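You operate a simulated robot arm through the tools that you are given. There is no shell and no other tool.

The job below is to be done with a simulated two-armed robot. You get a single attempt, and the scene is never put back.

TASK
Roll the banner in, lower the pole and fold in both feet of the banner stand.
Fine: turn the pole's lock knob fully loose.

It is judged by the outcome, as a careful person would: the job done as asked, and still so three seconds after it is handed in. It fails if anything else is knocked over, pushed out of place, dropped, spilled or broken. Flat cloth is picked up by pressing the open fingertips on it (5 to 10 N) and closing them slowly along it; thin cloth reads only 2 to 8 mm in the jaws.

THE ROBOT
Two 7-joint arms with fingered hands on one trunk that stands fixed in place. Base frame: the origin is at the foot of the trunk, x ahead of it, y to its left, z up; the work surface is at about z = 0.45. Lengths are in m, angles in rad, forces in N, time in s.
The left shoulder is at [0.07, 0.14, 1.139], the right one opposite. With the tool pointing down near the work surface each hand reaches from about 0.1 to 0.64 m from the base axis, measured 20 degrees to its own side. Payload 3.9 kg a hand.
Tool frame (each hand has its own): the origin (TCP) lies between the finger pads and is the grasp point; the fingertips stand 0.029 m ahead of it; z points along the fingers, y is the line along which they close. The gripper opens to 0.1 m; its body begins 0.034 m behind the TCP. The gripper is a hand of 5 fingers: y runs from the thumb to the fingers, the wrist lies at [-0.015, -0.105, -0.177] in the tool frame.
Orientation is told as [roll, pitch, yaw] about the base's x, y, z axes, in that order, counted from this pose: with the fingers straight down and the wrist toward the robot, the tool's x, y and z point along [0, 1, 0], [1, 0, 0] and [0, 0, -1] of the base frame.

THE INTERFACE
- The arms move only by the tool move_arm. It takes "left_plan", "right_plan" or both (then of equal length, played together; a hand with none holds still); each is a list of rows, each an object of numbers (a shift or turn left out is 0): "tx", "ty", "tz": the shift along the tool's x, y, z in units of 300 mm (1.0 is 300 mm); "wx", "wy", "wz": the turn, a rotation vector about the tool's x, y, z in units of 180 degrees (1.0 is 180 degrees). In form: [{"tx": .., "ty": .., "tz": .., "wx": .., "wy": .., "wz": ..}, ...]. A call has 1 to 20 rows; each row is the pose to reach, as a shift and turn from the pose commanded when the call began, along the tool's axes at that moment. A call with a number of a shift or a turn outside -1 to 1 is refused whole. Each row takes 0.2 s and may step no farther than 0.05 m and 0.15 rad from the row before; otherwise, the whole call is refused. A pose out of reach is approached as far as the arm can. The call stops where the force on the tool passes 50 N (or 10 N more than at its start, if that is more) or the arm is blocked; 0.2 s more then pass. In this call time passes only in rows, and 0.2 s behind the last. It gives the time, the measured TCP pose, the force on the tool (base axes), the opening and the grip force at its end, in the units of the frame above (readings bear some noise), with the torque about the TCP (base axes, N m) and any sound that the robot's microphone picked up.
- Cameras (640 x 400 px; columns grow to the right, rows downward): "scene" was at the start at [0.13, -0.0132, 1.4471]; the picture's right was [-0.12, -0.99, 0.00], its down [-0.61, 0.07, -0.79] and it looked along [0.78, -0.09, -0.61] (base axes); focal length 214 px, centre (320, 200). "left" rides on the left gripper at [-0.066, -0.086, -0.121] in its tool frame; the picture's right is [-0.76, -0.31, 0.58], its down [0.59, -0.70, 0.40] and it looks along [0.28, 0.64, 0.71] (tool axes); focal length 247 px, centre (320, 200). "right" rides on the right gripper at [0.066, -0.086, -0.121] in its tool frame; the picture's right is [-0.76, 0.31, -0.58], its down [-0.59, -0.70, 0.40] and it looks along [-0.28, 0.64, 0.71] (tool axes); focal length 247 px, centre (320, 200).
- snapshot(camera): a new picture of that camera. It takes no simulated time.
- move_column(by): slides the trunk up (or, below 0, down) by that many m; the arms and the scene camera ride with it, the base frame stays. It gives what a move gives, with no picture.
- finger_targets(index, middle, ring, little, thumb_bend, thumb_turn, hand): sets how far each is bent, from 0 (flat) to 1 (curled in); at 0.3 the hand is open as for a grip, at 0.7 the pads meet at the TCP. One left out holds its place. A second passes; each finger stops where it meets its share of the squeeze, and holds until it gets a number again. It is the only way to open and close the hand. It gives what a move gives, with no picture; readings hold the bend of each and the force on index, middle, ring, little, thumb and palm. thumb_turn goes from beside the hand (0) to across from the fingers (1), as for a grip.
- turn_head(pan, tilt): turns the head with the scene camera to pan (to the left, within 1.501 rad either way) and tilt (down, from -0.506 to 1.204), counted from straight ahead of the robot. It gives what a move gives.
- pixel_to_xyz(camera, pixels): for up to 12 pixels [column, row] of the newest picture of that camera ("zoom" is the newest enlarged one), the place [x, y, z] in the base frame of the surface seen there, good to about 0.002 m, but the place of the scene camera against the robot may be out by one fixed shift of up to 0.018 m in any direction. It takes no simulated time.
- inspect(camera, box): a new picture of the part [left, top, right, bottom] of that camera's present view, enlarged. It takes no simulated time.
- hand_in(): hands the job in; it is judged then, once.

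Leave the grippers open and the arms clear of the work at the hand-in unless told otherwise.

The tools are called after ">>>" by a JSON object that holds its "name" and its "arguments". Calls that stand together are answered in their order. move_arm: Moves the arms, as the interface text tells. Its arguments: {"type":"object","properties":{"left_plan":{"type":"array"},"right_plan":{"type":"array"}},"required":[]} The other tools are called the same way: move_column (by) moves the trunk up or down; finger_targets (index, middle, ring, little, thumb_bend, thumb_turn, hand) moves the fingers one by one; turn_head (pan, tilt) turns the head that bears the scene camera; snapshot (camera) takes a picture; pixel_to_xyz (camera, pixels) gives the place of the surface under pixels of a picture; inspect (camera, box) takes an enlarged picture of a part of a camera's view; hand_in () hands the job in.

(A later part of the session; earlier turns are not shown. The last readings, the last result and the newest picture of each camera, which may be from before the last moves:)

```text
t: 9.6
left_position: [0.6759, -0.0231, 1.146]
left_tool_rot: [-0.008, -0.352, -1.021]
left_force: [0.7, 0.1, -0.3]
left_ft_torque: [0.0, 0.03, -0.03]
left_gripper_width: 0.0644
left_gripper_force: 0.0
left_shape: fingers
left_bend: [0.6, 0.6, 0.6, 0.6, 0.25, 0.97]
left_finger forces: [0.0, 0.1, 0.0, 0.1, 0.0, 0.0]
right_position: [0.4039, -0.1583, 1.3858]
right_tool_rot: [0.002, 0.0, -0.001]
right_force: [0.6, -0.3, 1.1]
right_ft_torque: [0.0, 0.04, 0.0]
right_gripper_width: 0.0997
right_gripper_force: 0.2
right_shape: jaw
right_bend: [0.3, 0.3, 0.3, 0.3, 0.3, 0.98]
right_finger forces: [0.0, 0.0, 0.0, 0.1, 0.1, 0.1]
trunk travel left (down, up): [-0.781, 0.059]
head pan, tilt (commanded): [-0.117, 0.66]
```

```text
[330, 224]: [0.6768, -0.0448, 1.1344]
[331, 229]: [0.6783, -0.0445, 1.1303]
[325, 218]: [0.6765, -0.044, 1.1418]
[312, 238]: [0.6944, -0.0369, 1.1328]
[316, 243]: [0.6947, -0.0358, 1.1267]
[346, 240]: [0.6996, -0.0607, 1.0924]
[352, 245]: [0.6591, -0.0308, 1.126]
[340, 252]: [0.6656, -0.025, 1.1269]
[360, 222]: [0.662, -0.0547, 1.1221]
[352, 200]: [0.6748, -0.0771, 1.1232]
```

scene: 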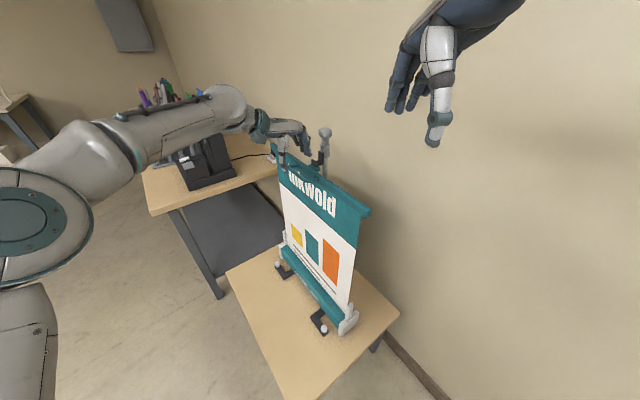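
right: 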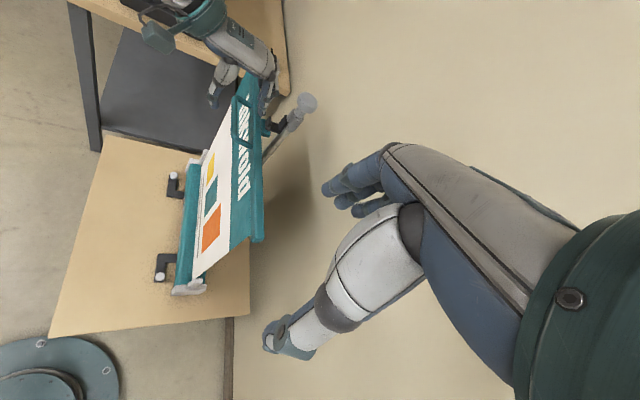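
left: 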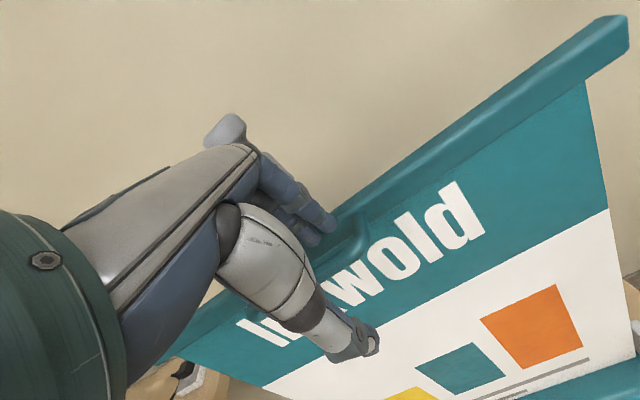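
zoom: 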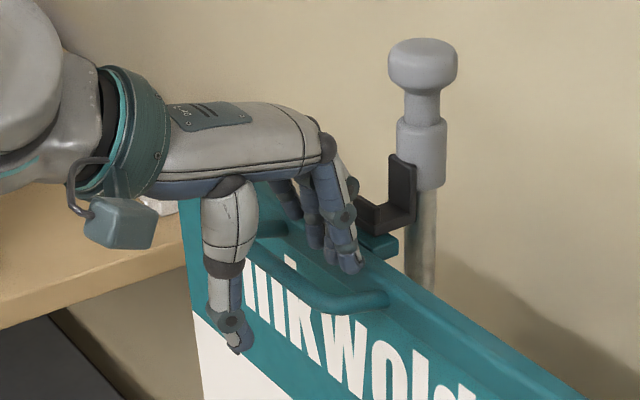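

Tips are at t -0.390, 8 mm inside the near handle arm. I descend the last 25 mm.

>>> {"name": "move_arm", "arguments": {"left_plan": [{"ty": -0.01, "tz": 0.027}, {"ty": -0.02, "tz": 0.054}, {"ty": -0.029, "tz": 0.08}]}}

>>> {"name": "inspect", "arguments": {"camera": "left", "box": [240, 170, 440, 380]}}

>>> {"name": "inspect", "arguments": {"camera": "right", "box": [200, 40, 330, 150]}}

```text
t: 10.4
left_position: [0.6743, -0.0217, 1.1219]
left_tool_rot: [-0.012, -0.35, -1.023]
left_force: [0.4, 0.1, -0.4]
left_ft_torque: [0.03, -0.02, 0.01]
left_gripper_width: 0.0643
left_gripper_force: 0.1
left_shape: fingers
left_bend: [0.6, 0.6, 0.6, 0.6, 0.25, 0.97]
left_finger forces: [0.0, 0.0, 0.1, 0.0, 0.0, 0.0]
right_position: [0.4028, -0.1594, 1.3862]
right_tool_rot: [0.003, -0.001, 0.002]
right_force: [0.3, 0.6, -0.7]
right_ft_torque: [-0.01, 0.03, -0.02]
right_gripper_width: 0.1
right_gripper_force: 0.0
right_shape: jaw
right_bend: [0.3, 0.3, 0.3, 0.3, 0.3, 0.98]
right_finger forces: [0.0, 0.1, 0.1, 0.0, 0.1, 0.0]
trunk travel left (down, up): [-0.781, 0.059]
head pan, tilt (commanded): [-0.117, 0.66]
```

```text
1.90 times, centred on (340, 275) of left
```

zoom: 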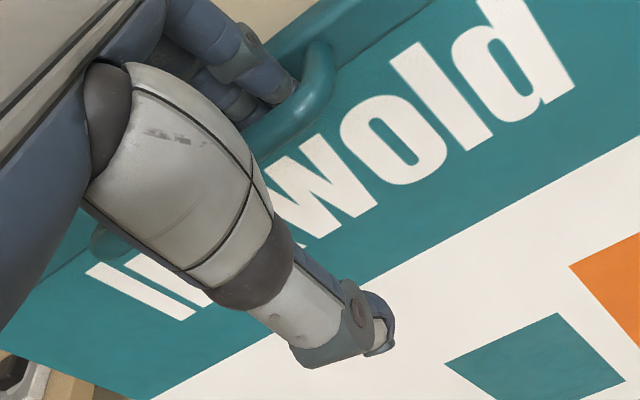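

```text
3.64 times, centred on (265, 95) of right
```

zoom: 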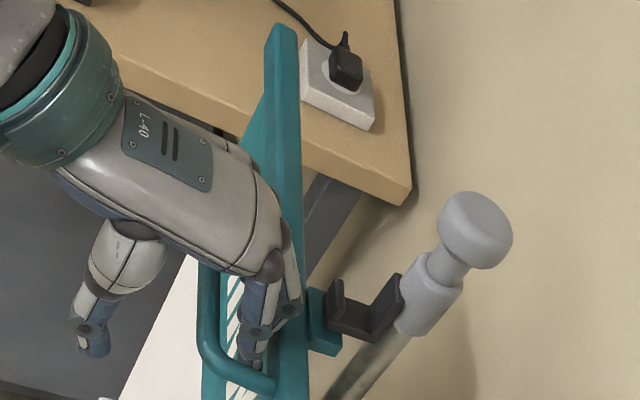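

All four fingers are inside the handle with no contact force. I bring the thumb near the tube first (0.6), then close all together.

>>> {"name": "finger_targets", "arguments": {"hand": "left", "thumb_bend": 0.6}}

>>> {"name": "finger_targets", "arguments": {"hand": "left", "index": 0.78, "middle": 0.78, "ring": 0.78, "little": 0.78, "thumb_bend": 0.78}}

>>> {"name": "snapshot", "arguments": {"camera": "left"}}

>>> {"name": "inspect", "arguments": {"camera": "right", "box": [200, 40, 330, 150]}}

```text
t: 11.4
left_position: [0.6743, -0.0227, 1.1221]
left_tool_rot: [-0.008, -0.353, -1.023]
left_force: [0.3, 0.6, 0.1]
left_ft_torque: [0.02, -0.03, -0.01]
left_gripper_width: 0.0258
left_gripper_force: 0.2
left_shape: fingers
left_bend: [0.6, 0.6, 0.6, 0.6, 0.6, 1.0]
left_finger forces: [0.0, 0.0, 0.1, 0.0, 0.0, 0.0]
right_position: [0.4024, -0.1586, 1.3868]
right_tool_rot: [0.002, 0.0, -0.001]
right_force: [-0.4, -0.5, 0.4]
right_ft_torque: [-0.03, -0.01, -0.03]
right_gripper_width: 0.0997
right_gripper_force: 0.0
right_shape: jaw
right_bend: [0.3, 0.3, 0.3, 0.3, 0.3, 0.98]
right_finger forces: [0.0, 0.0, 0.1, 0.0, 0.0, 0.0]
trunk travel left (down, up): [-0.781, 0.059]
head pan, tilt (commanded): [-0.117, 0.66]
```

```text
t: 12.4
left_position: [0.6761, -0.025, 1.1213]
left_tool_rot: [-0.011, -0.348, -1.023]
left_force: [8.1, -10.6, -2.1]
left_ft_torque: [-0.04, 0.05, -0.5]
left_gripper_width: 0.0
left_gripper_force: 7.0
left_shape: fingers
left_bend: [0.76, 0.77, 0.77, 0.76, 0.73, 1.0]
left_finger forces: [0.1, 0.0, 4.5, 9.1, 0.1, 0.0]
right_position: [0.4055, -0.1621, 1.3851]
right_tool_rot: [0.003, 0.003, -0.001]
right_force: [0.5, 0.6, -0.7]
right_ft_torque: [-0.01, 0.02, 0.05]
right_gripper_width: 0.0999
right_gripper_force: 0.0
right_shape: jaw
right_bend: [0.3, 0.3, 0.3, 0.3, 0.3, 0.98]
right_finger forces: [0.0, 0.0, 0.0, 0.0, 0.0, 0.0]
trunk travel left (down, up): [-0.781, 0.059]
head pan, tilt (commanded): [-0.117, 0.66]
```

```text
taken
```

left: 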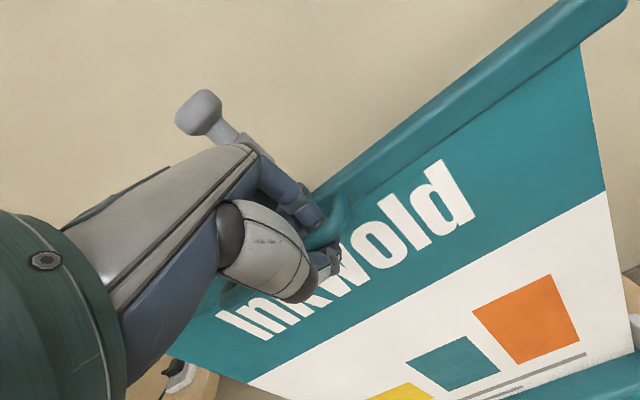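

```text
3.64 times, centred on (265, 95) of right
```

zoom: 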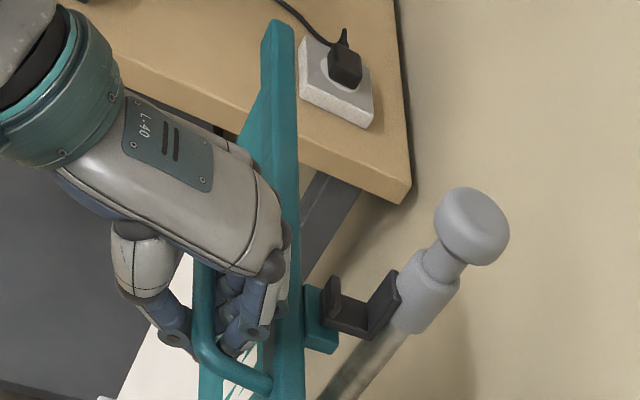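

Ring and little fingers touch the tube (4.5 and 9.1 N) but the thumb does not; I zoom in to see how the handle sits in the hand.

>>> {"name": "inspect", "arguments": {"camera": "left", "box": [250, 150, 390, 310]}}

>>> {"name": "inspect", "arguments": {"camera": "scene", "box": [260, 130, 350, 200]}}

>>> {"name": "inspect", "arguments": {"camera": "right", "box": [220, 80, 300, 150]}}

```text
2.50 times, centred on (320, 230) of left
```

zoom: 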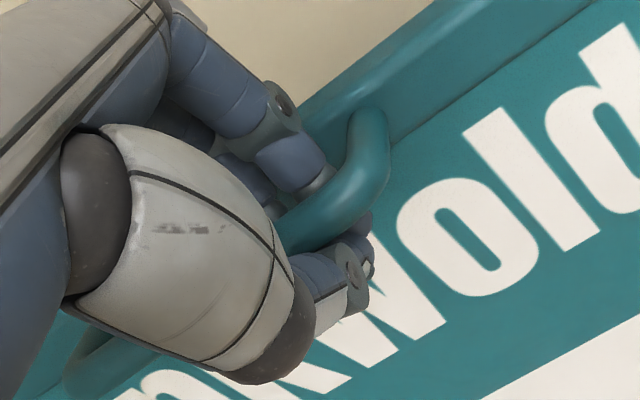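

```text
5.71 times, centred on (305, 165) of scene
```

zoom: 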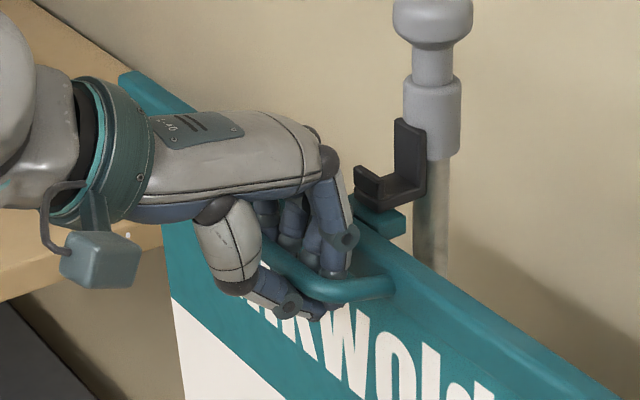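

```text
5.71 times, centred on (260, 115) of right
```

zoom: 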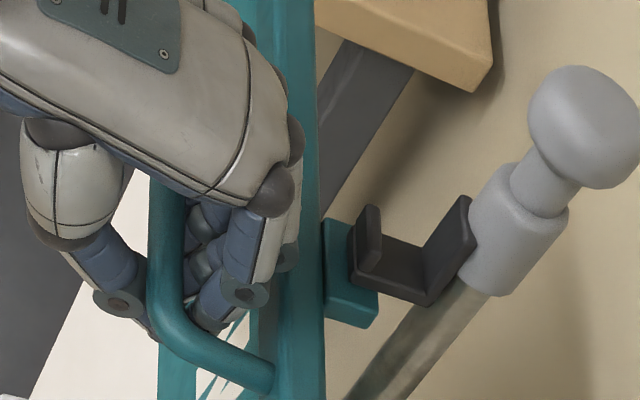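

The tube is caged: fingers behind and under it, thumb under and in front. I test gently by lifting 6 mm to feel the load.

>>> {"name": "move_arm", "arguments": {"left_plan": [{"ty": 0.0034, "tz": -0.0094}, {"ty": 0.0068, "tz": -0.0188}]}}

```text
t: 13.0
left_position: [0.6754, -0.0244, 1.1249]
left_tool_rot: [-0.012, -0.345, -1.024]
left_force: [6.9, -10.9, -8.0]
left_ft_torque: [-0.13, 0.2, -0.47]
left_gripper_width: 0.0001
left_gripper_force: 8.1
left_shape: fingers
left_bend: [0.76, 0.77, 0.76, 0.76, 0.73, 1.0]
left_finger forces: [0.0, 0.0, 5.5, 9.5, 0.1, 0.0]
right_position: [0.4073, -0.1612, 1.3847]
right_tool_rot: [0.003, 0.002, 0.0]
right_force: [0.1, 0.2, 0.2]
right_ft_torque: [-0.01, 0.0, 0.03]
right_gripper_width: 0.0999
right_gripper_force: 0.0
right_shape: jaw
right_bend: [0.3, 0.3, 0.3, 0.3, 0.3, 0.98]
right_finger forces: [0.1, 0.0, 0.0, 0.0, 0.1, 0.0]
trunk travel left (down, up): [-0.781, 0.059]
head pan, tilt (commanded): [-0.117, 0.66]
```

Lifting 4 mm added about 6 N downward. I lift another 8 mm and watch force and the bar against the hook.

>>> {"name": "move_arm", "arguments": {"left_plan": [{"ty": 0.0045, "tz": -0.0125}, {"ty": 0.009, "tz": -0.025}]}}

>>> {"name": "inspect", "arguments": {"camera": "scene", "box": [260, 130, 350, 200]}}

>>> {"name": "inspect", "arguments": {"camera": "right", "box": [220, 80, 300, 150]}}

```text
t: 13.6
left_position: [0.677, -0.0247, 1.1336]
left_tool_rot: [-0.01, -0.347, -1.021]
left_force: [7.2, -10.4, -8.8]
left_ft_torque: [-0.12, 0.17, -0.45]
left_gripper_width: 0.0
left_gripper_force: 7.7
left_shape: fingers
left_bend: [0.76, 0.77, 0.76, 0.76, 0.73, 1.0]
left_finger forces: [0.0, 0.0, 5.6, 9.2, 0.2, 0.0]
right_position: [0.4062, -0.1608, 1.3841]
right_tool_rot: [0.004, 0.002, 0.0]
right_force: [0.6, 0.8, 0.1]
right_ft_torque: [-0.01, -0.03, -0.01]
right_gripper_width: 0.1
right_gripper_force: 0.1
right_shape: jaw
right_bend: [0.3, 0.3, 0.3, 0.3, 0.3, 0.98]
right_finger forces: [0.0, 0.0, 0.0, 0.1, 0.0, 0.1]
trunk travel left (down, up): [-0.781, 0.059]
head pan, tilt (commanded): [-0.117, 0.66]
```

```text
5.71 times, centred on (305, 165) of scene
```

zoom: 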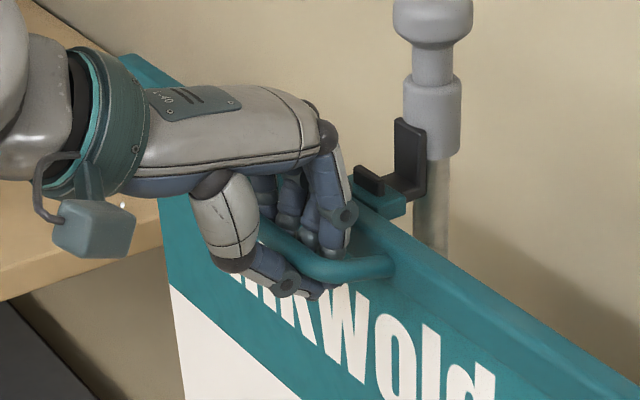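

```text
5.71 times, centred on (260, 115) of right
```

zoom: 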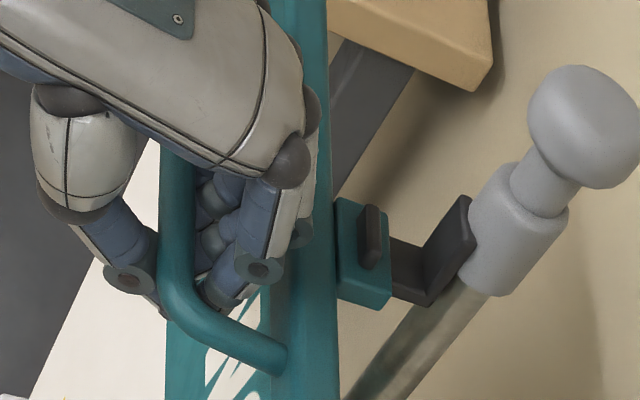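

The bar rises freely with a constant load of about 9 N, and the hook's lip now shows through the teal block: it is a slotted catch that must be lifted off the lip. I lift 36 mm more.

>>> {"name": "move_arm", "arguments": {"left_plan": [{"ty": 0.01, "tz": -0.028}, {"ty": 0.02, "tz": -0.056}, {"ty": 0.031, "tz": -0.085}, {"ty": 0.041, "tz": -0.113}]}}

>>> {"name": "inspect", "arguments": {"camera": "scene", "box": [260, 120, 350, 200]}}

>>> {"name": "inspect", "arguments": {"camera": "right", "box": [220, 80, 300, 150]}}

```text
t: 14.6
left_position: [0.6774, -0.0242, 1.1648]
left_tool_rot: [-0.014, -0.341, -1.025]
left_force: [3.5, -12.5, -22.6]
left_ft_torque: [-0.29, 0.33, -0.42]
left_gripper_width: 0.0
left_gripper_force: 15.7
left_shape: fingers
left_bend: [0.77, 0.77, 0.76, 0.76, 0.72, 1.0]
left_finger forces: [0.1, 3.1, 6.6, 8.6, 13.1, 0.0]
right_position: [0.409, -0.1619, 1.3833]
right_tool_rot: [0.005, 0.004, 0.0]
right_force: [0.7, -0.7, -0.8]
right_ft_torque: [0.02, 0.01, -0.04]
right_gripper_width: 0.0998
right_gripper_force: 0.0
right_shape: jaw
right_bend: [0.3, 0.3, 0.3, 0.3, 0.3, 0.98]
right_finger forces: [0.0, 0.0, 0.0, 0.0, 0.1, 0.0]
trunk travel left (down, up): [-0.781, 0.059]
head pan, tilt (commanded): [-0.117, 0.66]
```

```text
5.00 times, centred on (305, 160) of scene
```

zoom: 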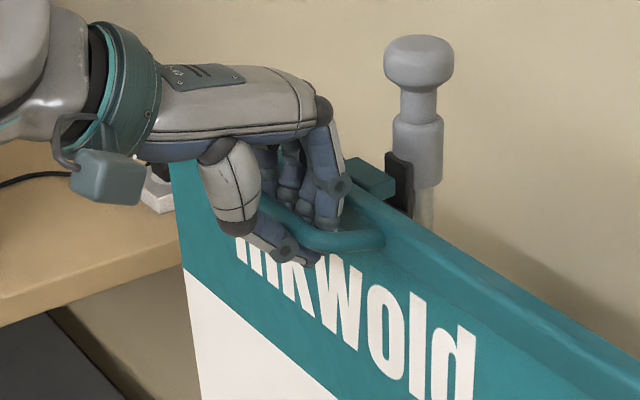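

```text
5.71 times, centred on (260, 115) of right
```

zoom: 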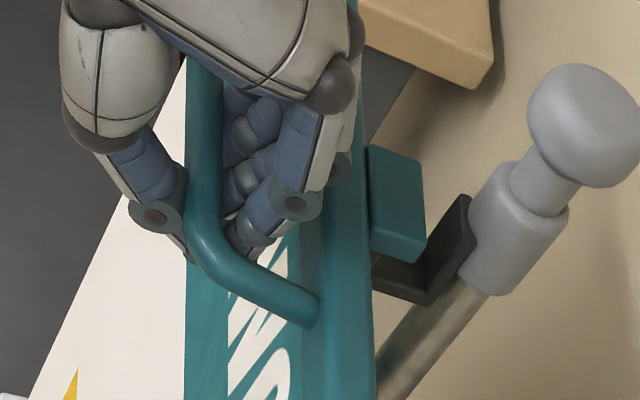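

The block is now above the hook's lip and load rose to about 23 N (near the top of its travel). I pull the bar forward, away from the pole, 20 mm first.

>>> {"name": "move_arm", "arguments": {"left_plan": [{"ty": -0.0314, "tz": -0.011}, {"ty": -0.0628, "tz": -0.022}]}}

>>> {"name": "inspect", "arguments": {"camera": "right", "box": [220, 80, 300, 150]}}

>>> {"name": "inspect", "arguments": {"camera": "scene", "box": [240, 110, 400, 350]}}

```text
t: 15.2
left_position: [0.6728, -0.0176, 1.1665]
left_tool_rot: [-0.012, -0.341, -1.026]
left_force: [21.5, -37.6, -21.9]
left_ft_torque: [-0.23, 0.38, -0.87]
left_gripper_width: 0.0
left_gripper_force: 26.3
left_shape: fingers
left_bend: [0.76, 0.75, 0.73, 0.73, 0.73, 1.0]
left_finger forces: [11.7, 9.9, 11.9, 13.0, 6.3, 0.1]
right_position: [0.4139, -0.1697, 1.3819]
right_tool_rot: [0.009, 0.006, -0.003]
right_force: [0.5, 0.4, 1.0]
right_ft_torque: [0.04, -0.02, 0.02]
right_gripper_width: 0.0999
right_gripper_force: 0.1
right_shape: jaw
right_bend: [0.3, 0.3, 0.3, 0.3, 0.3, 0.98]
right_finger forces: [0.1, 0.0, 0.0, 0.0, 0.1, 0.0]
trunk travel left (down, up): [-0.781, 0.059]
head pan, tilt (commanded): [-0.117, 0.66]
```

```text
5.71 times, centred on (260, 115) of right
```

zoom: 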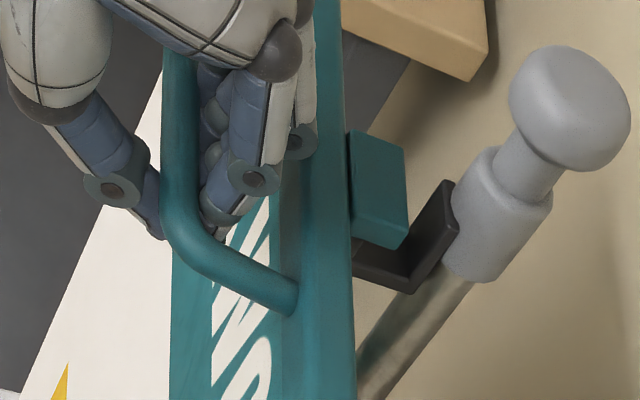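

```text
1.67 times, centred on (320, 230) of scene
```

zoom: 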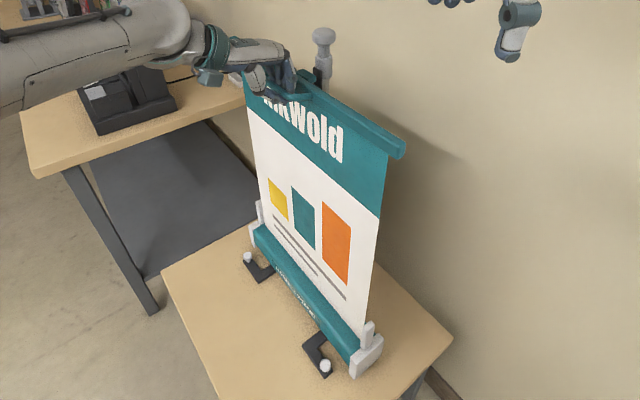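

Horizontal resistance rose to 43 N: the catch is still held by something. I stop pulling and measure the block, hook and bar in the right and scene cameras.

>>> {"name": "inspect", "arguments": {"camera": "right", "box": [220, 80, 300, 150]}}

>>> {"name": "pixel_to_xyz", "arguments": {"camera": "zoom", "pixels": [[352, 140], [400, 155], [400, 215], [356, 205], [395, 240], [445, 195], [430, 230], [395, 275], [365, 260], [340, 200], [335, 300], [560, 100]]}}

```text
5.71 times, centred on (260, 115) of right
```

zoom: 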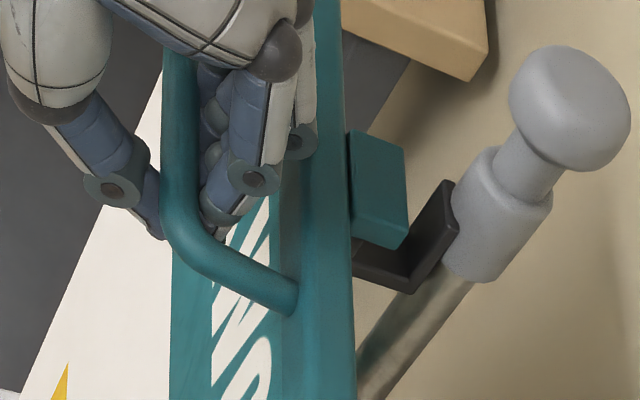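

```text
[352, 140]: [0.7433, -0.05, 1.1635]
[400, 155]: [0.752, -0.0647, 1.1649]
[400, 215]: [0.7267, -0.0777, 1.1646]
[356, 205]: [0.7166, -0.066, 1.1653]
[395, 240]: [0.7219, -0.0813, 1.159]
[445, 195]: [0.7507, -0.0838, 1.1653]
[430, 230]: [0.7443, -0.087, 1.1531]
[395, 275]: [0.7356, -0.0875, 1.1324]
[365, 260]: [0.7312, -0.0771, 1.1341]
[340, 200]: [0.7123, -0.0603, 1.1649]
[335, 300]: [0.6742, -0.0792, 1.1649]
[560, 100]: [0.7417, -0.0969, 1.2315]
```

The block top is at z 1.1645 (raised 41 mm), hook floor top at 1.133. I check whether the bar itself moved forward by measuring the handle tube and bar faces now.

>>> {"name": "pixel_to_xyz", "arguments": {"camera": "zoom", "pixels": [[180, 120], [178, 180], [185, 220], [230, 265], [270, 290], [320, 330], [347, 330], [300, 250], [330, 250], [345, 250], [455, 210], [500, 240]]}}

>>> {"name": "snapshot", "arguments": {"camera": "left"}}

```text
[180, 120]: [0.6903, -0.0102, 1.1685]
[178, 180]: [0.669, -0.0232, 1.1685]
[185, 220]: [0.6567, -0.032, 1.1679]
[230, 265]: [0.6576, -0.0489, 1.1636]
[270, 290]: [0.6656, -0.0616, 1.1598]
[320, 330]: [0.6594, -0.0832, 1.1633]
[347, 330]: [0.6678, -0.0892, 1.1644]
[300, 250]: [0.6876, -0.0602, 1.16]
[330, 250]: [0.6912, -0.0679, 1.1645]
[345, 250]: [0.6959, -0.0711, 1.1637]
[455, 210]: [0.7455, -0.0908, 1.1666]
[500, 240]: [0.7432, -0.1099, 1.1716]
```

```text
taken
```

left: 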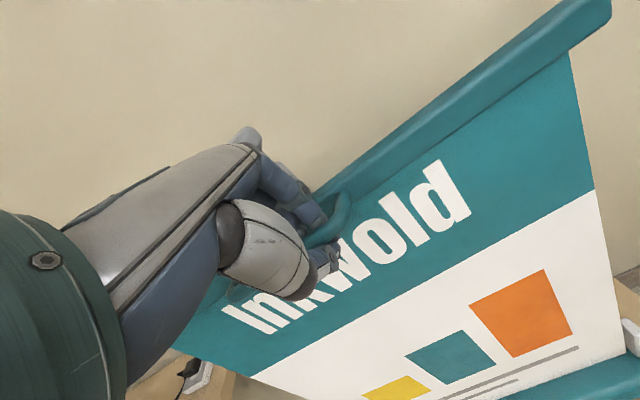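

The bar did not move forward at all (tube still at t ≈ -0.367), so it only slides vertically. I ease the forward pull off again and lower 6 mm to feel the load.

>>> {"name": "move_arm", "arguments": {"left_plan": [{"ty": 0.0314, "tz": 0.011}, {"ty": 0.0628, "tz": 0.022}, {"ty": 0.056, "tz": 0.041}]}}

>>> {"name": "inspect", "arguments": {"camera": "right", "box": [220, 80, 300, 150]}}

```text
t: 16.0
left_position: [0.6772, -0.0233, 1.1673]
left_tool_rot: [-0.008, -0.35, -1.019]
left_force: [3.6, -5.4, -10.0]
left_ft_torque: [-0.1, 0.13, -0.37]
left_gripper_width: 0.0003
left_gripper_force: 12.6
left_shape: fingers
left_bend: [0.77, 0.76, 0.74, 0.74, 0.73, 1.0]
left_finger forces: [0.0, 4.3, 5.4, 5.8, 10.3, 0.0]
right_position: [0.4057, -0.1594, 1.3844]
right_tool_rot: [0.003, 0.003, 0.0]
right_force: [-0.3, 0.2, -0.9]
right_ft_torque: [0.02, 0.0, 0.01]
right_gripper_width: 0.0997
right_gripper_force: 0.1
right_shape: jaw
right_bend: [0.3, 0.3, 0.3, 0.3, 0.3, 0.98]
right_finger forces: [0.0, 0.1, 0.1, 0.0, 0.0, 0.0]
trunk travel left (down, up): [-0.781, 0.059]
head pan, tilt (commanded): [-0.117, 0.66]
```

```text
5.71 times, centred on (260, 115) of right
```

zoom: 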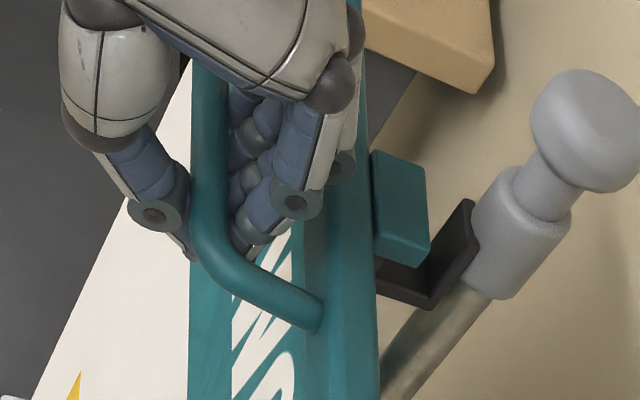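

Load is back to about 10 N. I lower the hand 30 mm slowly and see whether the bar follows past the hook.

>>> {"name": "move_arm", "arguments": {"left_plan": [{"ty": -0.0113, "tz": 0.0314}, {"ty": -0.0226, "tz": 0.0628}, {"ty": -0.034, "tz": 0.0942}]}}

>>> {"name": "inspect", "arguments": {"camera": "right", "box": [220, 80, 300, 150]}}

```text
t: 16.8
left_position: [0.6752, -0.0225, 1.1335]
left_tool_rot: [-0.012, -0.347, -1.023]
left_force: [5.9, -5.2, -9.1]
left_ft_torque: [-0.06, 0.08, -0.34]
left_gripper_width: 0.0
left_gripper_force: 13.2
left_shape: fingers
left_bend: [0.77, 0.76, 0.75, 0.74, 0.73, 1.0]
left_finger forces: [0.1, 4.1, 4.8, 5.5, 10.0, 0.0]
right_position: [0.4066, -0.1587, 1.3853]
right_tool_rot: [0.001, 0.003, 0.0]
right_force: [0.4, -0.3, 0.4]
right_ft_torque: [0.0, 0.03, 0.0]
right_gripper_width: 0.0999
right_gripper_force: 0.0
right_shape: jaw
right_bend: [0.3, 0.3, 0.3, 0.3, 0.3, 0.98]
right_finger forces: [0.0, 0.0, 0.0, 0.0, 0.0, 0.0]
trunk travel left (down, up): [-0.781, 0.059]
head pan, tilt (commanded): [-0.117, 0.66]
```

```text
5.71 times, centred on (260, 115) of right
```

zoom: 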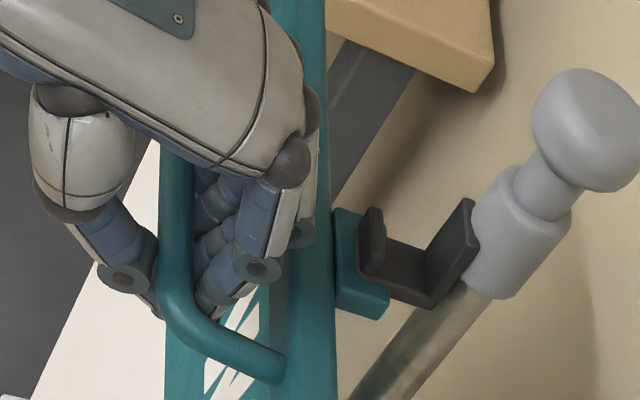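

Load steady at 9 N. I continue lowering 25 mm, which would pass below the starting height.

>>> {"name": "move_arm", "arguments": {"left_plan": [{"ty": -0.0085, "tz": 0.0236}, {"ty": -0.017, "tz": 0.0471}, {"ty": -0.0283, "tz": 0.0785}]}}

>>> {"name": "inspect", "arguments": {"camera": "right", "box": [220, 80, 300, 150]}}

```text
t: 17.6
left_position: [0.6771, -0.0238, 1.1096]
left_tool_rot: [-0.011, -0.348, -1.021]
left_force: [3.0, -7.0, -7.5]
left_ft_torque: [-0.07, 0.06, -0.33]
left_gripper_width: 0.0
left_gripper_force: 12.4
left_shape: fingers
left_bend: [0.77, 0.76, 0.75, 0.74, 0.73, 1.0]
left_finger forces: [0.1, 4.2, 4.9, 5.7, 10.1, 0.0]
right_position: [0.4055, -0.1597, 1.3856]
right_tool_rot: [0.003, 0.001, -0.001]
right_force: [-0.2, -0.6, -0.2]
right_ft_torque: [0.01, 0.0, 0.0]
right_gripper_width: 0.1003
right_gripper_force: 0.1
right_shape: jaw
right_bend: [0.3, 0.3, 0.3, 0.3, 0.3, 0.98]
right_finger forces: [0.1, 0.0, 0.0, 0.1, 0.0, 0.1]
trunk travel left (down, up): [-0.781, 0.059]
head pan, tilt (commanded): [-0.117, 0.66]
```

```text
5.71 times, centred on (260, 115) of right
```

zoom: 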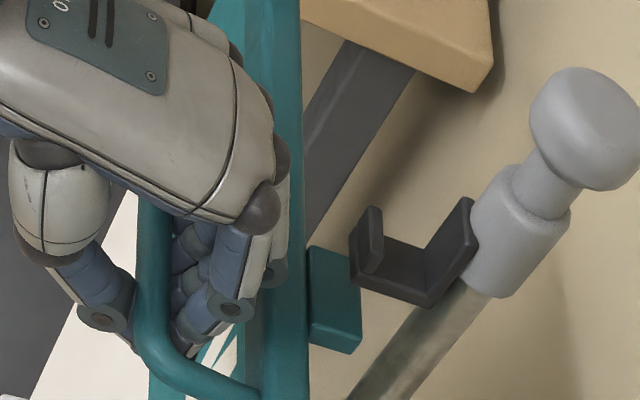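

The bar has come off the hook and follows my hand with about 8 N load. Before lowering the trunk I move the right hand 80 mm back, clear of the banner's near end.

>>> {"name": "move_arm", "arguments": {"right_plan": [{"ty": -0.07}, {"ty": -0.14}, {"ty": -0.21}, {"ty": -0.27}]}}

>>> {"name": "move_column", "arguments": {"by": -0.05}}

>>> {"name": "snapshot", "arguments": {"camera": "scene"}}

>>> {"name": "snapshot", "arguments": {"camera": "right"}}

```text
t: 18.6
left_position: [0.6772, -0.0238, 1.1111]
left_tool_rot: [-0.012, -0.348, -1.023]
left_force: [4.0, -8.3, -8.1]
left_ft_torque: [-0.06, 0.07, -0.34]
left_gripper_width: 0.0
left_gripper_force: 13.2
left_shape: fingers
left_bend: [0.77, 0.76, 0.75, 0.74, 0.73, 1.0]
left_finger forces: [0.0, 4.1, 5.3, 6.2, 10.2, 0.0]
right_position: [0.3249, -0.1596, 1.386]
right_tool_rot: [0.004, 0.0, 0.0]
right_force: [0.0, -0.1, 0.3]
right_ft_torque: [-0.01, -0.02, -0.02]
right_gripper_width: 0.0997
right_gripper_force: 0.1
right_shape: jaw
right_bend: [0.3, 0.3, 0.3, 0.3, 0.3, 0.98]
right_finger forces: [0.0, 0.0, 0.0, 0.1, 0.0, 0.1]
trunk travel left (down, up): [-0.781, 0.059]
head pan, tilt (commanded): [-0.117, 0.66]
```

```text
t: 19.5
left_position: [0.6762, -0.0221, 1.0596]
left_tool_rot: [-0.01, -0.349, -1.022]
left_force: [5.3, -8.7, -8.6]
left_ft_torque: [-0.11, 0.04, -0.43]
left_gripper_width: 0.0
left_gripper_force: 13.2
left_shape: fingers
left_bend: [0.77, 0.76, 0.75, 0.74, 0.73, 1.0]
left_finger forces: [0.0, 4.7, 5.9, 6.6, 10.1, 0.0]
right_position: [0.3239, -0.1587, 1.3352]
right_tool_rot: [0.004, 0.001, 0.0]
right_force: [0.4, 0.6, -0.3]
right_ft_torque: [0.01, -0.02, 0.01]
right_gripper_width: 0.0999
right_gripper_force: 0.2
right_shape: jaw
right_bend: [0.3, 0.3, 0.3, 0.3, 0.3, 0.98]
right_finger forces: [0.0, 0.0, 0.0, 0.0, 0.0, 0.1]
trunk travel left (down, up): [-0.731, 0.109]
head pan, tilt (commanded): [-0.117, 0.66]
```

```text
taken
```

scene: 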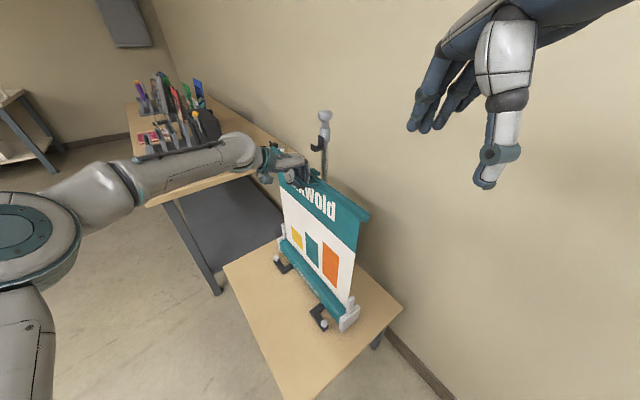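

```text
taken
```

right: 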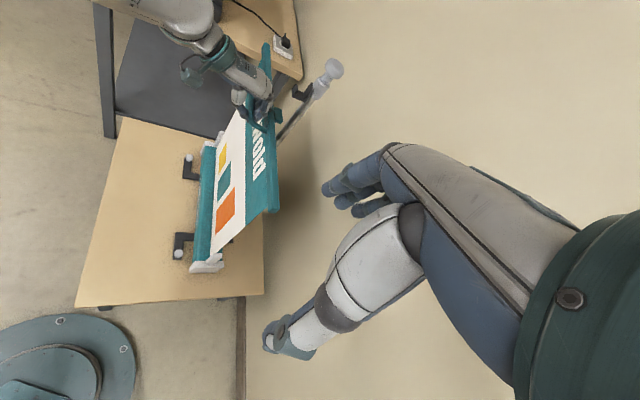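

The banner goes down with the trunk at a steady load. I check the other desk's near edge positions before lowering further.

>>> {"name": "pixel_to_xyz", "arguments": {"camera": "scene", "pixels": [[150, 204], [200, 190], [250, 175], [280, 165], [230, 140], [100, 185], [150, 165], [60, 200], [40, 330], [330, 115], [318, 145], [368, 215]]}}

```text
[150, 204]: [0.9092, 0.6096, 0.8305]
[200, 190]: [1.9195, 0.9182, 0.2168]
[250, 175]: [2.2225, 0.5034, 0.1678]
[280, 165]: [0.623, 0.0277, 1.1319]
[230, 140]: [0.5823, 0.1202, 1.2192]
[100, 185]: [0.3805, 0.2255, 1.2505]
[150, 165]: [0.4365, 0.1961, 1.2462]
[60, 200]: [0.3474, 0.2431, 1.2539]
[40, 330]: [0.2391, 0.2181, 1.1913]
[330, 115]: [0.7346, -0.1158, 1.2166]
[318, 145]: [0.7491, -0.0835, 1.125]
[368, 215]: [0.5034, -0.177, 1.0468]
```

The desk edge is beyond x = 0.9, well away from the arm. I lower the trunk another 0.15 m.

>>> {"name": "move_column", "arguments": {"by": -0.15}}

>>> {"name": "snapshot", "arguments": {"camera": "scene"}}

```text
t: 21.3
left_position: [0.6774, -0.0218, 0.9102]
left_tool_rot: [-0.012, -0.346, -1.024]
left_force: [7.4, -10.9, -7.6]
left_ft_torque: [-0.09, 0.05, -0.43]
left_gripper_width: 0.0
left_gripper_force: 8.5
left_shape: fingers
left_bend: [0.77, 0.76, 0.75, 0.74, 0.73, 1.0]
left_finger forces: [0.1, 4.9, 6.0, 7.1, 0.0, 0.0]
right_position: [0.3245, -0.1584, 1.1849]
right_tool_rot: [0.004, 0.001, 0.0]
right_force: [-0.3, -0.5, -0.5]
right_ft_torque: [0.0, 0.02, -0.01]
right_gripper_width: 0.1001
right_gripper_force: 0.0
right_shape: jaw
right_bend: [0.3, 0.3, 0.3, 0.3, 0.3, 0.98]
right_finger forces: [0.0, 0.0, 0.1, 0.0, 0.1, 0.1]
trunk travel left (down, up): [-0.581, 0.259]
head pan, tilt (commanded): [-0.117, 0.66]
```

```text
taken
```

scene: 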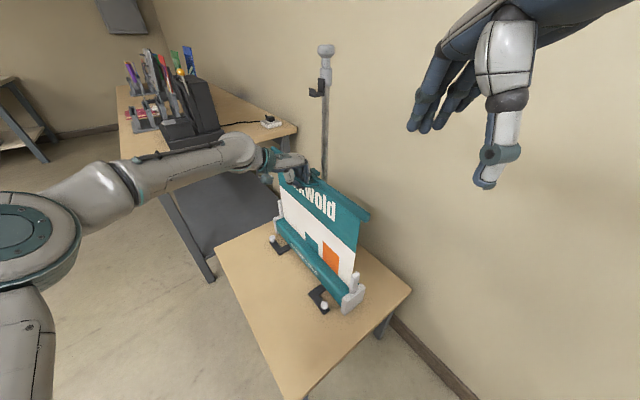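

Banner is rolling in. I lower 0.15 m more.

>>> {"name": "move_column", "arguments": {"by": -0.15}}

>>> {"name": "snapshot", "arguments": {"camera": "scene"}}

>>> {"name": "snapshot", "arguments": {"camera": "left"}}

>>> {"name": "snapshot", "arguments": {"camera": "right"}}

```text
t: 23.0
left_position: [0.6764, -0.0228, 0.76]
left_tool_rot: [-0.01, -0.348, -1.022]
left_force: [9.8, -12.6, -7.5]
left_ft_torque: [-0.06, -0.02, -0.45]
left_gripper_width: 0.0
left_gripper_force: 9.6
left_shape: fingers
left_bend: [0.77, 0.76, 0.75, 0.74, 0.73, 1.0]
left_finger forces: [0.2, 5.3, 6.3, 7.5, 0.0, 0.1]
right_position: [0.3235, -0.1586, 1.035]
right_tool_rot: [0.003, 0.002, 0.001]
right_force: [0.0, 1.0, -0.5]
right_ft_torque: [-0.02, 0.01, 0.0]
right_gripper_width: 0.1003
right_gripper_force: 0.1
right_shape: jaw
right_bend: [0.3, 0.3, 0.3, 0.3, 0.3, 0.98]
right_finger forces: [0.0, 0.0, 0.0, 0.0, 0.0, 0.0]
trunk travel left (down, up): [-0.431, 0.409]
head pan, tilt (commanded): [-0.117, 0.66]
```

```text
taken
```

scene: 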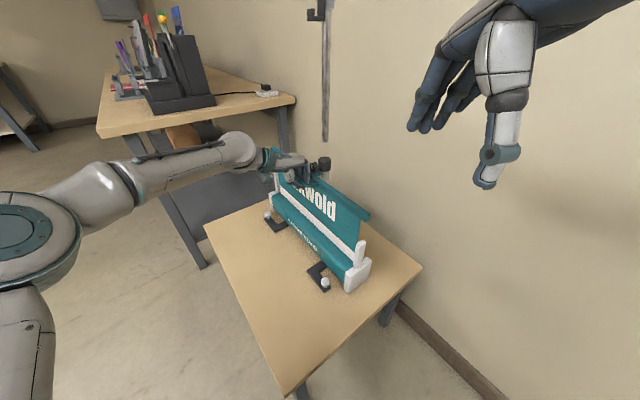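

```text
taken
```

left: 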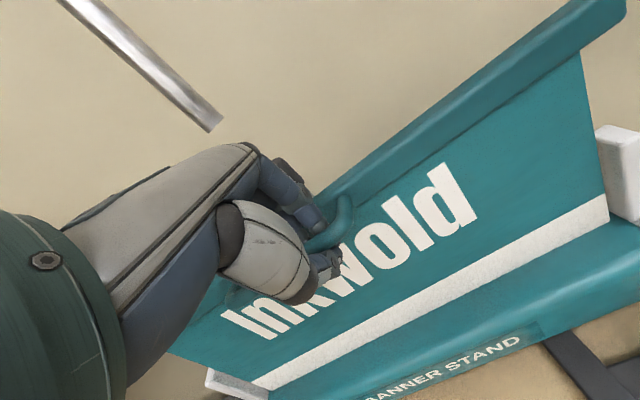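

```text
taken
```

right: 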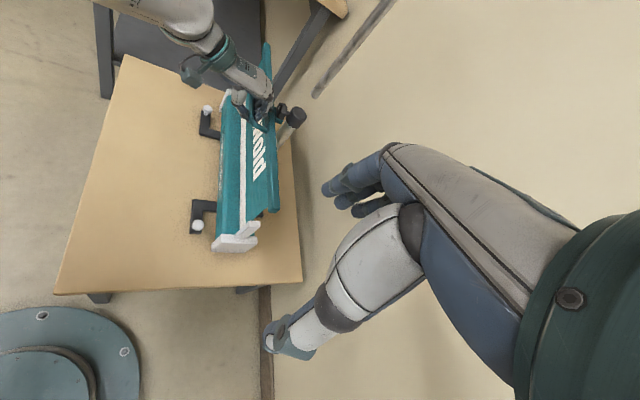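

A black lock collar/knob has come into view behind the bar at (320,163) in the scene and (295,115) in the right camera. I zoom on it.

>>> {"name": "inspect", "arguments": {"camera": "scene", "box": [280, 120, 360, 200]}}

>>> {"name": "inspect", "arguments": {"camera": "right", "box": [220, 70, 330, 150]}}

>>> {"name": "pixel_to_xyz", "arguments": {"camera": "right", "pixels": [[297, 117], [282, 107], [285, 130], [315, 95], [290, 122], [300, 110], [280, 135], [268, 115], [275, 210], [236, 230]]}}

```text
5.00 times, centred on (320, 160) of scene
```

zoom: 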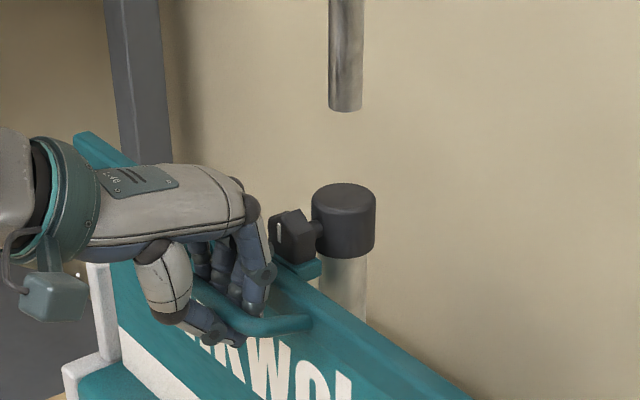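

```text
5.00 times, centred on (275, 110) of right
```

zoom: 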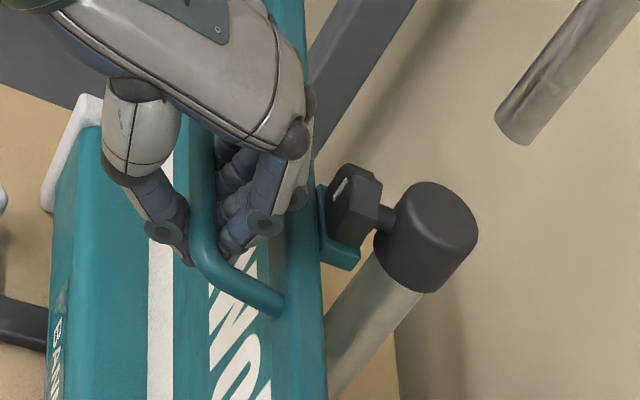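

```text
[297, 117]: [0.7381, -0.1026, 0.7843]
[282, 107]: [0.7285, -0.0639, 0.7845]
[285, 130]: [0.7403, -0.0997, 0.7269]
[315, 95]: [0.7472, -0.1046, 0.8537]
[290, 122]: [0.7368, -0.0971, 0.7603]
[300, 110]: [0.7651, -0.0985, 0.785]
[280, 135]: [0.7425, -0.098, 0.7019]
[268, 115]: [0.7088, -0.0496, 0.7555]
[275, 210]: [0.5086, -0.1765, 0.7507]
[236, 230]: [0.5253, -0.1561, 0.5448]
```

The real lock is a black knob with a white mark on the pole's clamp collar at about (0.73,-0.06,0.78), its axis pointing toward the banner's front. I first finish rolling in: lower 0.06 m.

>>> {"name": "move_column", "arguments": {"by": -0.06}}

>>> {"name": "inspect", "arguments": {"camera": "scene", "box": [240, 120, 400, 300]}}

```text
t: 24.0
left_position: [0.6756, -0.0232, 0.6994]
left_tool_rot: [-0.01, -0.347, -1.021]
left_force: [11.6, -13.2, -7.5]
left_ft_torque: [-0.12, -0.02, -0.45]
left_gripper_width: 0.0
left_gripper_force: 9.5
left_shape: fingers
left_bend: [0.77, 0.76, 0.75, 0.74, 0.73, 1.0]
left_finger forces: [0.3, 5.5, 6.4, 7.6, 0.0, 0.0]
right_position: [0.3228, -0.1582, 0.9748]
right_tool_rot: [0.003, 0.002, 0.002]
right_force: [1.3, -0.5, -0.5]
right_ft_torque: [0.0, 0.03, 0.0]
right_gripper_width: 0.1002
right_gripper_force: 0.2
right_shape: jaw
right_bend: [0.3, 0.3, 0.3, 0.3, 0.3, 0.98]
right_finger forces: [0.0, 0.1, 0.1, 0.1, 0.0, 0.0]
trunk travel left (down, up): [-0.371, 0.469]
head pan, tilt (commanded): [-0.117, 0.66]
```

```text
2.22 times, centred on (320, 210) of scene
```

zoom: 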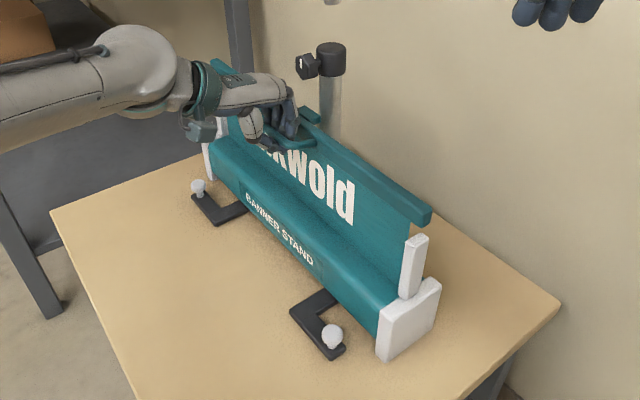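

The bar is just above the posts. I lower 20 mm more and watch the force.

>>> {"name": "move_column", "arguments": {"by": -0.02}}

>>> {"name": "inspect", "arguments": {"camera": "scene", "box": [240, 120, 400, 300]}}

>>> {"name": "snapshot", "arguments": {"camera": "right"}}

```text
t: 24.7
left_position: [0.676, -0.0211, 0.6801]
left_tool_rot: [-0.011, -0.347, -1.022]
left_force: [8.5, -12.8, -7.4]
left_ft_torque: [-0.11, 0.01, -0.48]
left_gripper_width: 0.0
left_gripper_force: 9.6
left_shape: fingers
left_bend: [0.77, 0.76, 0.75, 0.74, 0.73, 1.0]
left_finger forces: [0.3, 5.5, 6.3, 7.6, 0.0, 0.0]
right_position: [0.3236, -0.1581, 0.9546]
right_tool_rot: [0.003, 0.002, 0.0]
right_force: [-0.8, 0.1, 0.4]
right_ft_torque: [0.01, 0.0, -0.04]
right_gripper_width: 0.1
right_gripper_force: 0.1
right_shape: jaw
right_bend: [0.3, 0.3, 0.3, 0.3, 0.3, 0.98]
right_finger forces: [0.0, 0.0, 0.0, 0.1, 0.0, 0.0]
trunk travel left (down, up): [-0.351, 0.489]
head pan, tilt (commanded): [-0.117, 0.66]
```

```text
2.22 times, centred on (320, 210) of scene
```

zoom: 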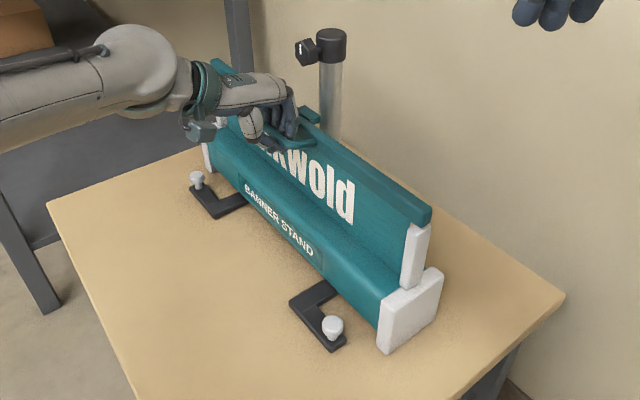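

```text
taken
```

right: 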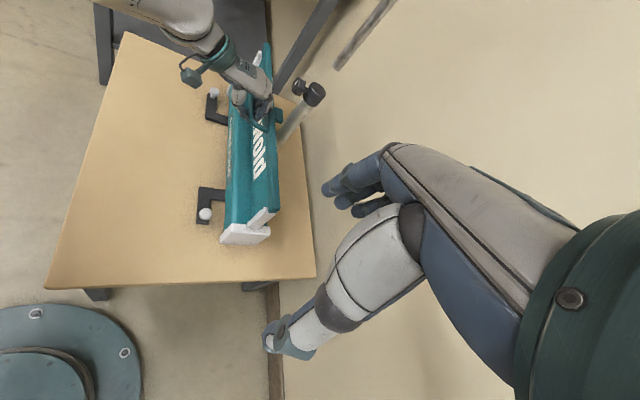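

No contact yet; I lower another 10 mm.

>>> {"name": "move_column", "arguments": {"by": -0.01}}

>>> {"name": "inspect", "arguments": {"camera": "scene", "box": [310, 180, 390, 280]}}

>>> {"name": "inspect", "arguments": {"camera": "right", "box": [200, 160, 300, 260]}}

```text
t: 25.3
left_position: [0.6749, -0.0228, 0.674]
left_tool_rot: [-0.007, -0.354, -1.023]
left_force: [11.5, -13.6, 6.3]
left_ft_torque: [0.03, -0.2, -0.52]
left_gripper_width: 0.0
left_gripper_force: 9.4
left_shape: fingers
left_bend: [0.77, 0.77, 0.75, 0.74, 0.73, 1.0]
left_finger forces: [1.0, 4.2, 5.3, 8.1, 0.0, 0.0]
right_position: [0.3217, -0.1578, 0.9462]
right_tool_rot: [0.003, 0.001, 0.0]
right_force: [-0.3, -0.2, -0.2]
right_ft_torque: [0.0, 0.0, 0.01]
right_gripper_width: 0.0998
right_gripper_force: 0.1
right_shape: jaw
right_bend: [0.3, 0.3, 0.3, 0.3, 0.3, 0.98]
right_finger forces: [0.0, 0.0, 0.0, 0.0, 0.1, 0.0]
trunk travel left (down, up): [-0.341, 0.499]
head pan, tilt (commanded): [-0.117, 0.66]
```

```text
4.00 times, centred on (350, 230) of scene
```

zoom: 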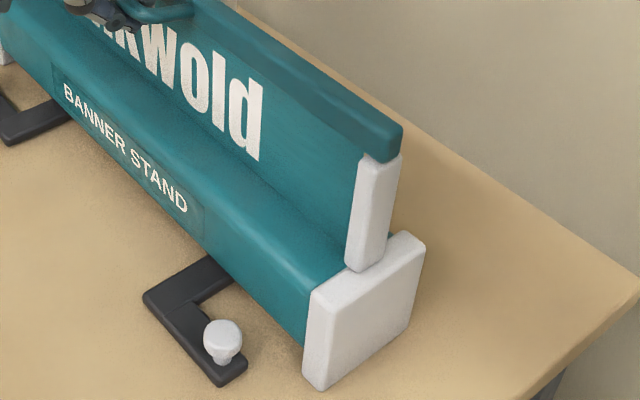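

```text
4.00 times, centred on (250, 210) of right
```

zoom: 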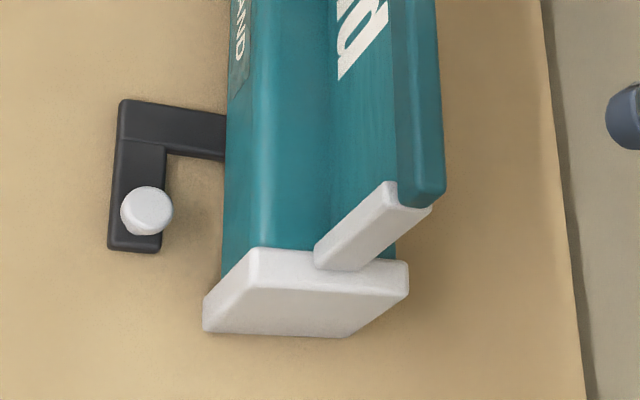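

The vertical force flipped to +6 N: the bar now rests on both posts. I ease up 5 mm, then open the thumb and fingers as they were on entering.

>>> {"name": "move_arm", "arguments": {"left_plan": [{"ty": 0.0057, "tz": -0.0157}]}}

>>> {"name": "finger_targets", "arguments": {"hand": "left", "thumb_bend": 0.25, "index": 0.6, "middle": 0.6, "ring": 0.6, "little": 0.6}}

>>> {"name": "inspect", "arguments": {"camera": "scene", "box": [240, 120, 400, 300]}}

>>> {"name": "inspect", "arguments": {"camera": "right", "box": [220, 70, 330, 150]}}

```text
t: 25.7
left_position: [0.6763, -0.0218, 0.6743]
left_tool_rot: [-0.011, -0.348, -1.024]
left_force: [7.3, -12.1, -0.1]
left_ft_torque: [-0.03, -0.11, -0.42]
left_gripper_width: 0.0001
left_gripper_force: 8.7
left_shape: fingers
left_bend: [0.77, 0.77, 0.75, 0.74, 0.73, 1.0]
left_finger forces: [0.6, 4.6, 5.2, 6.6, 0.0, 0.1]
right_position: [0.3229, -0.1573, 0.945]
right_tool_rot: [0.004, -0.001, 0.001]
right_force: [-0.4, -0.1, 0.4]
right_ft_torque: [0.03, 0.02, 0.0]
right_gripper_width: 0.0998
right_gripper_force: 0.1
right_shape: jaw
right_bend: [0.3, 0.3, 0.3, 0.3, 0.3, 0.98]
right_finger forces: [0.0, 0.1, 0.1, 0.1, 0.1, 0.0]
trunk travel left (down, up): [-0.341, 0.499]
head pan, tilt (commanded): [-0.117, 0.66]
```

```text
t: 26.7
left_position: [0.6746, -0.0217, 0.6781]
left_tool_rot: [-0.009, -0.351, -1.022]
left_force: [-0.2, -0.6, -0.8]
left_ft_torque: [0.0, -0.01, -0.01]
left_gripper_width: 0.0641
left_gripper_force: 0.0
left_shape: fingers
left_bend: [0.6, 0.6, 0.6, 0.6, 0.25, 0.97]
left_finger forces: [0.1, 0.0, 0.0, 0.0, 0.1, 0.0]
right_position: [0.3234, -0.1568, 0.9468]
right_tool_rot: [0.001, 0.0, 0.0]
right_force: [0.1, -0.3, 0.5]
right_ft_torque: [0.02, 0.0, 0.01]
right_gripper_width: 0.1
right_gripper_force: 0.1
right_shape: jaw
right_bend: [0.3, 0.3, 0.3, 0.3, 0.3, 0.98]
right_finger forces: [0.0, 0.0, 0.1, 0.1, 0.0, 0.0]
trunk travel left (down, up): [-0.341, 0.499]
head pan, tilt (commanded): [-0.117, 0.66]
```

```text
2.22 times, centred on (320, 210) of scene
```

zoom: 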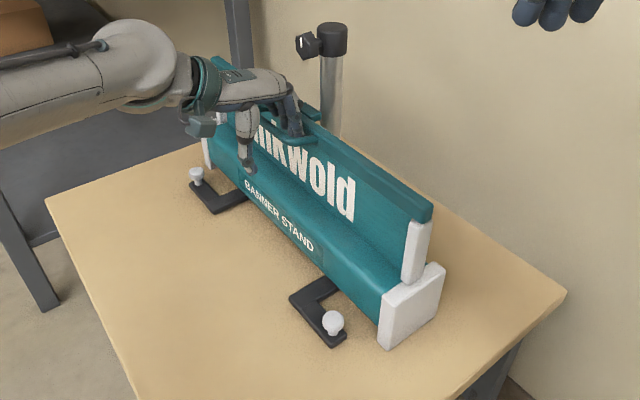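

```text
5.00 times, centred on (275, 110) of right
```

zoom: 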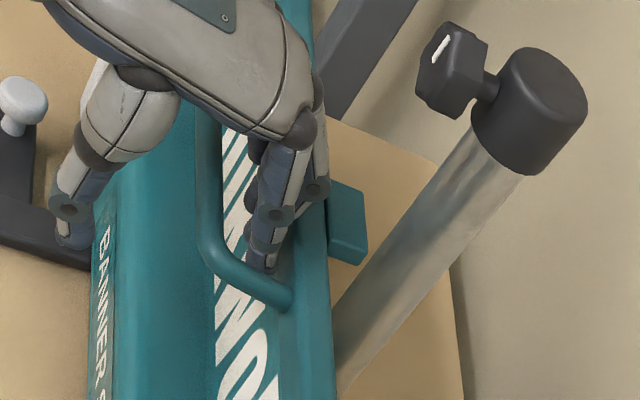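

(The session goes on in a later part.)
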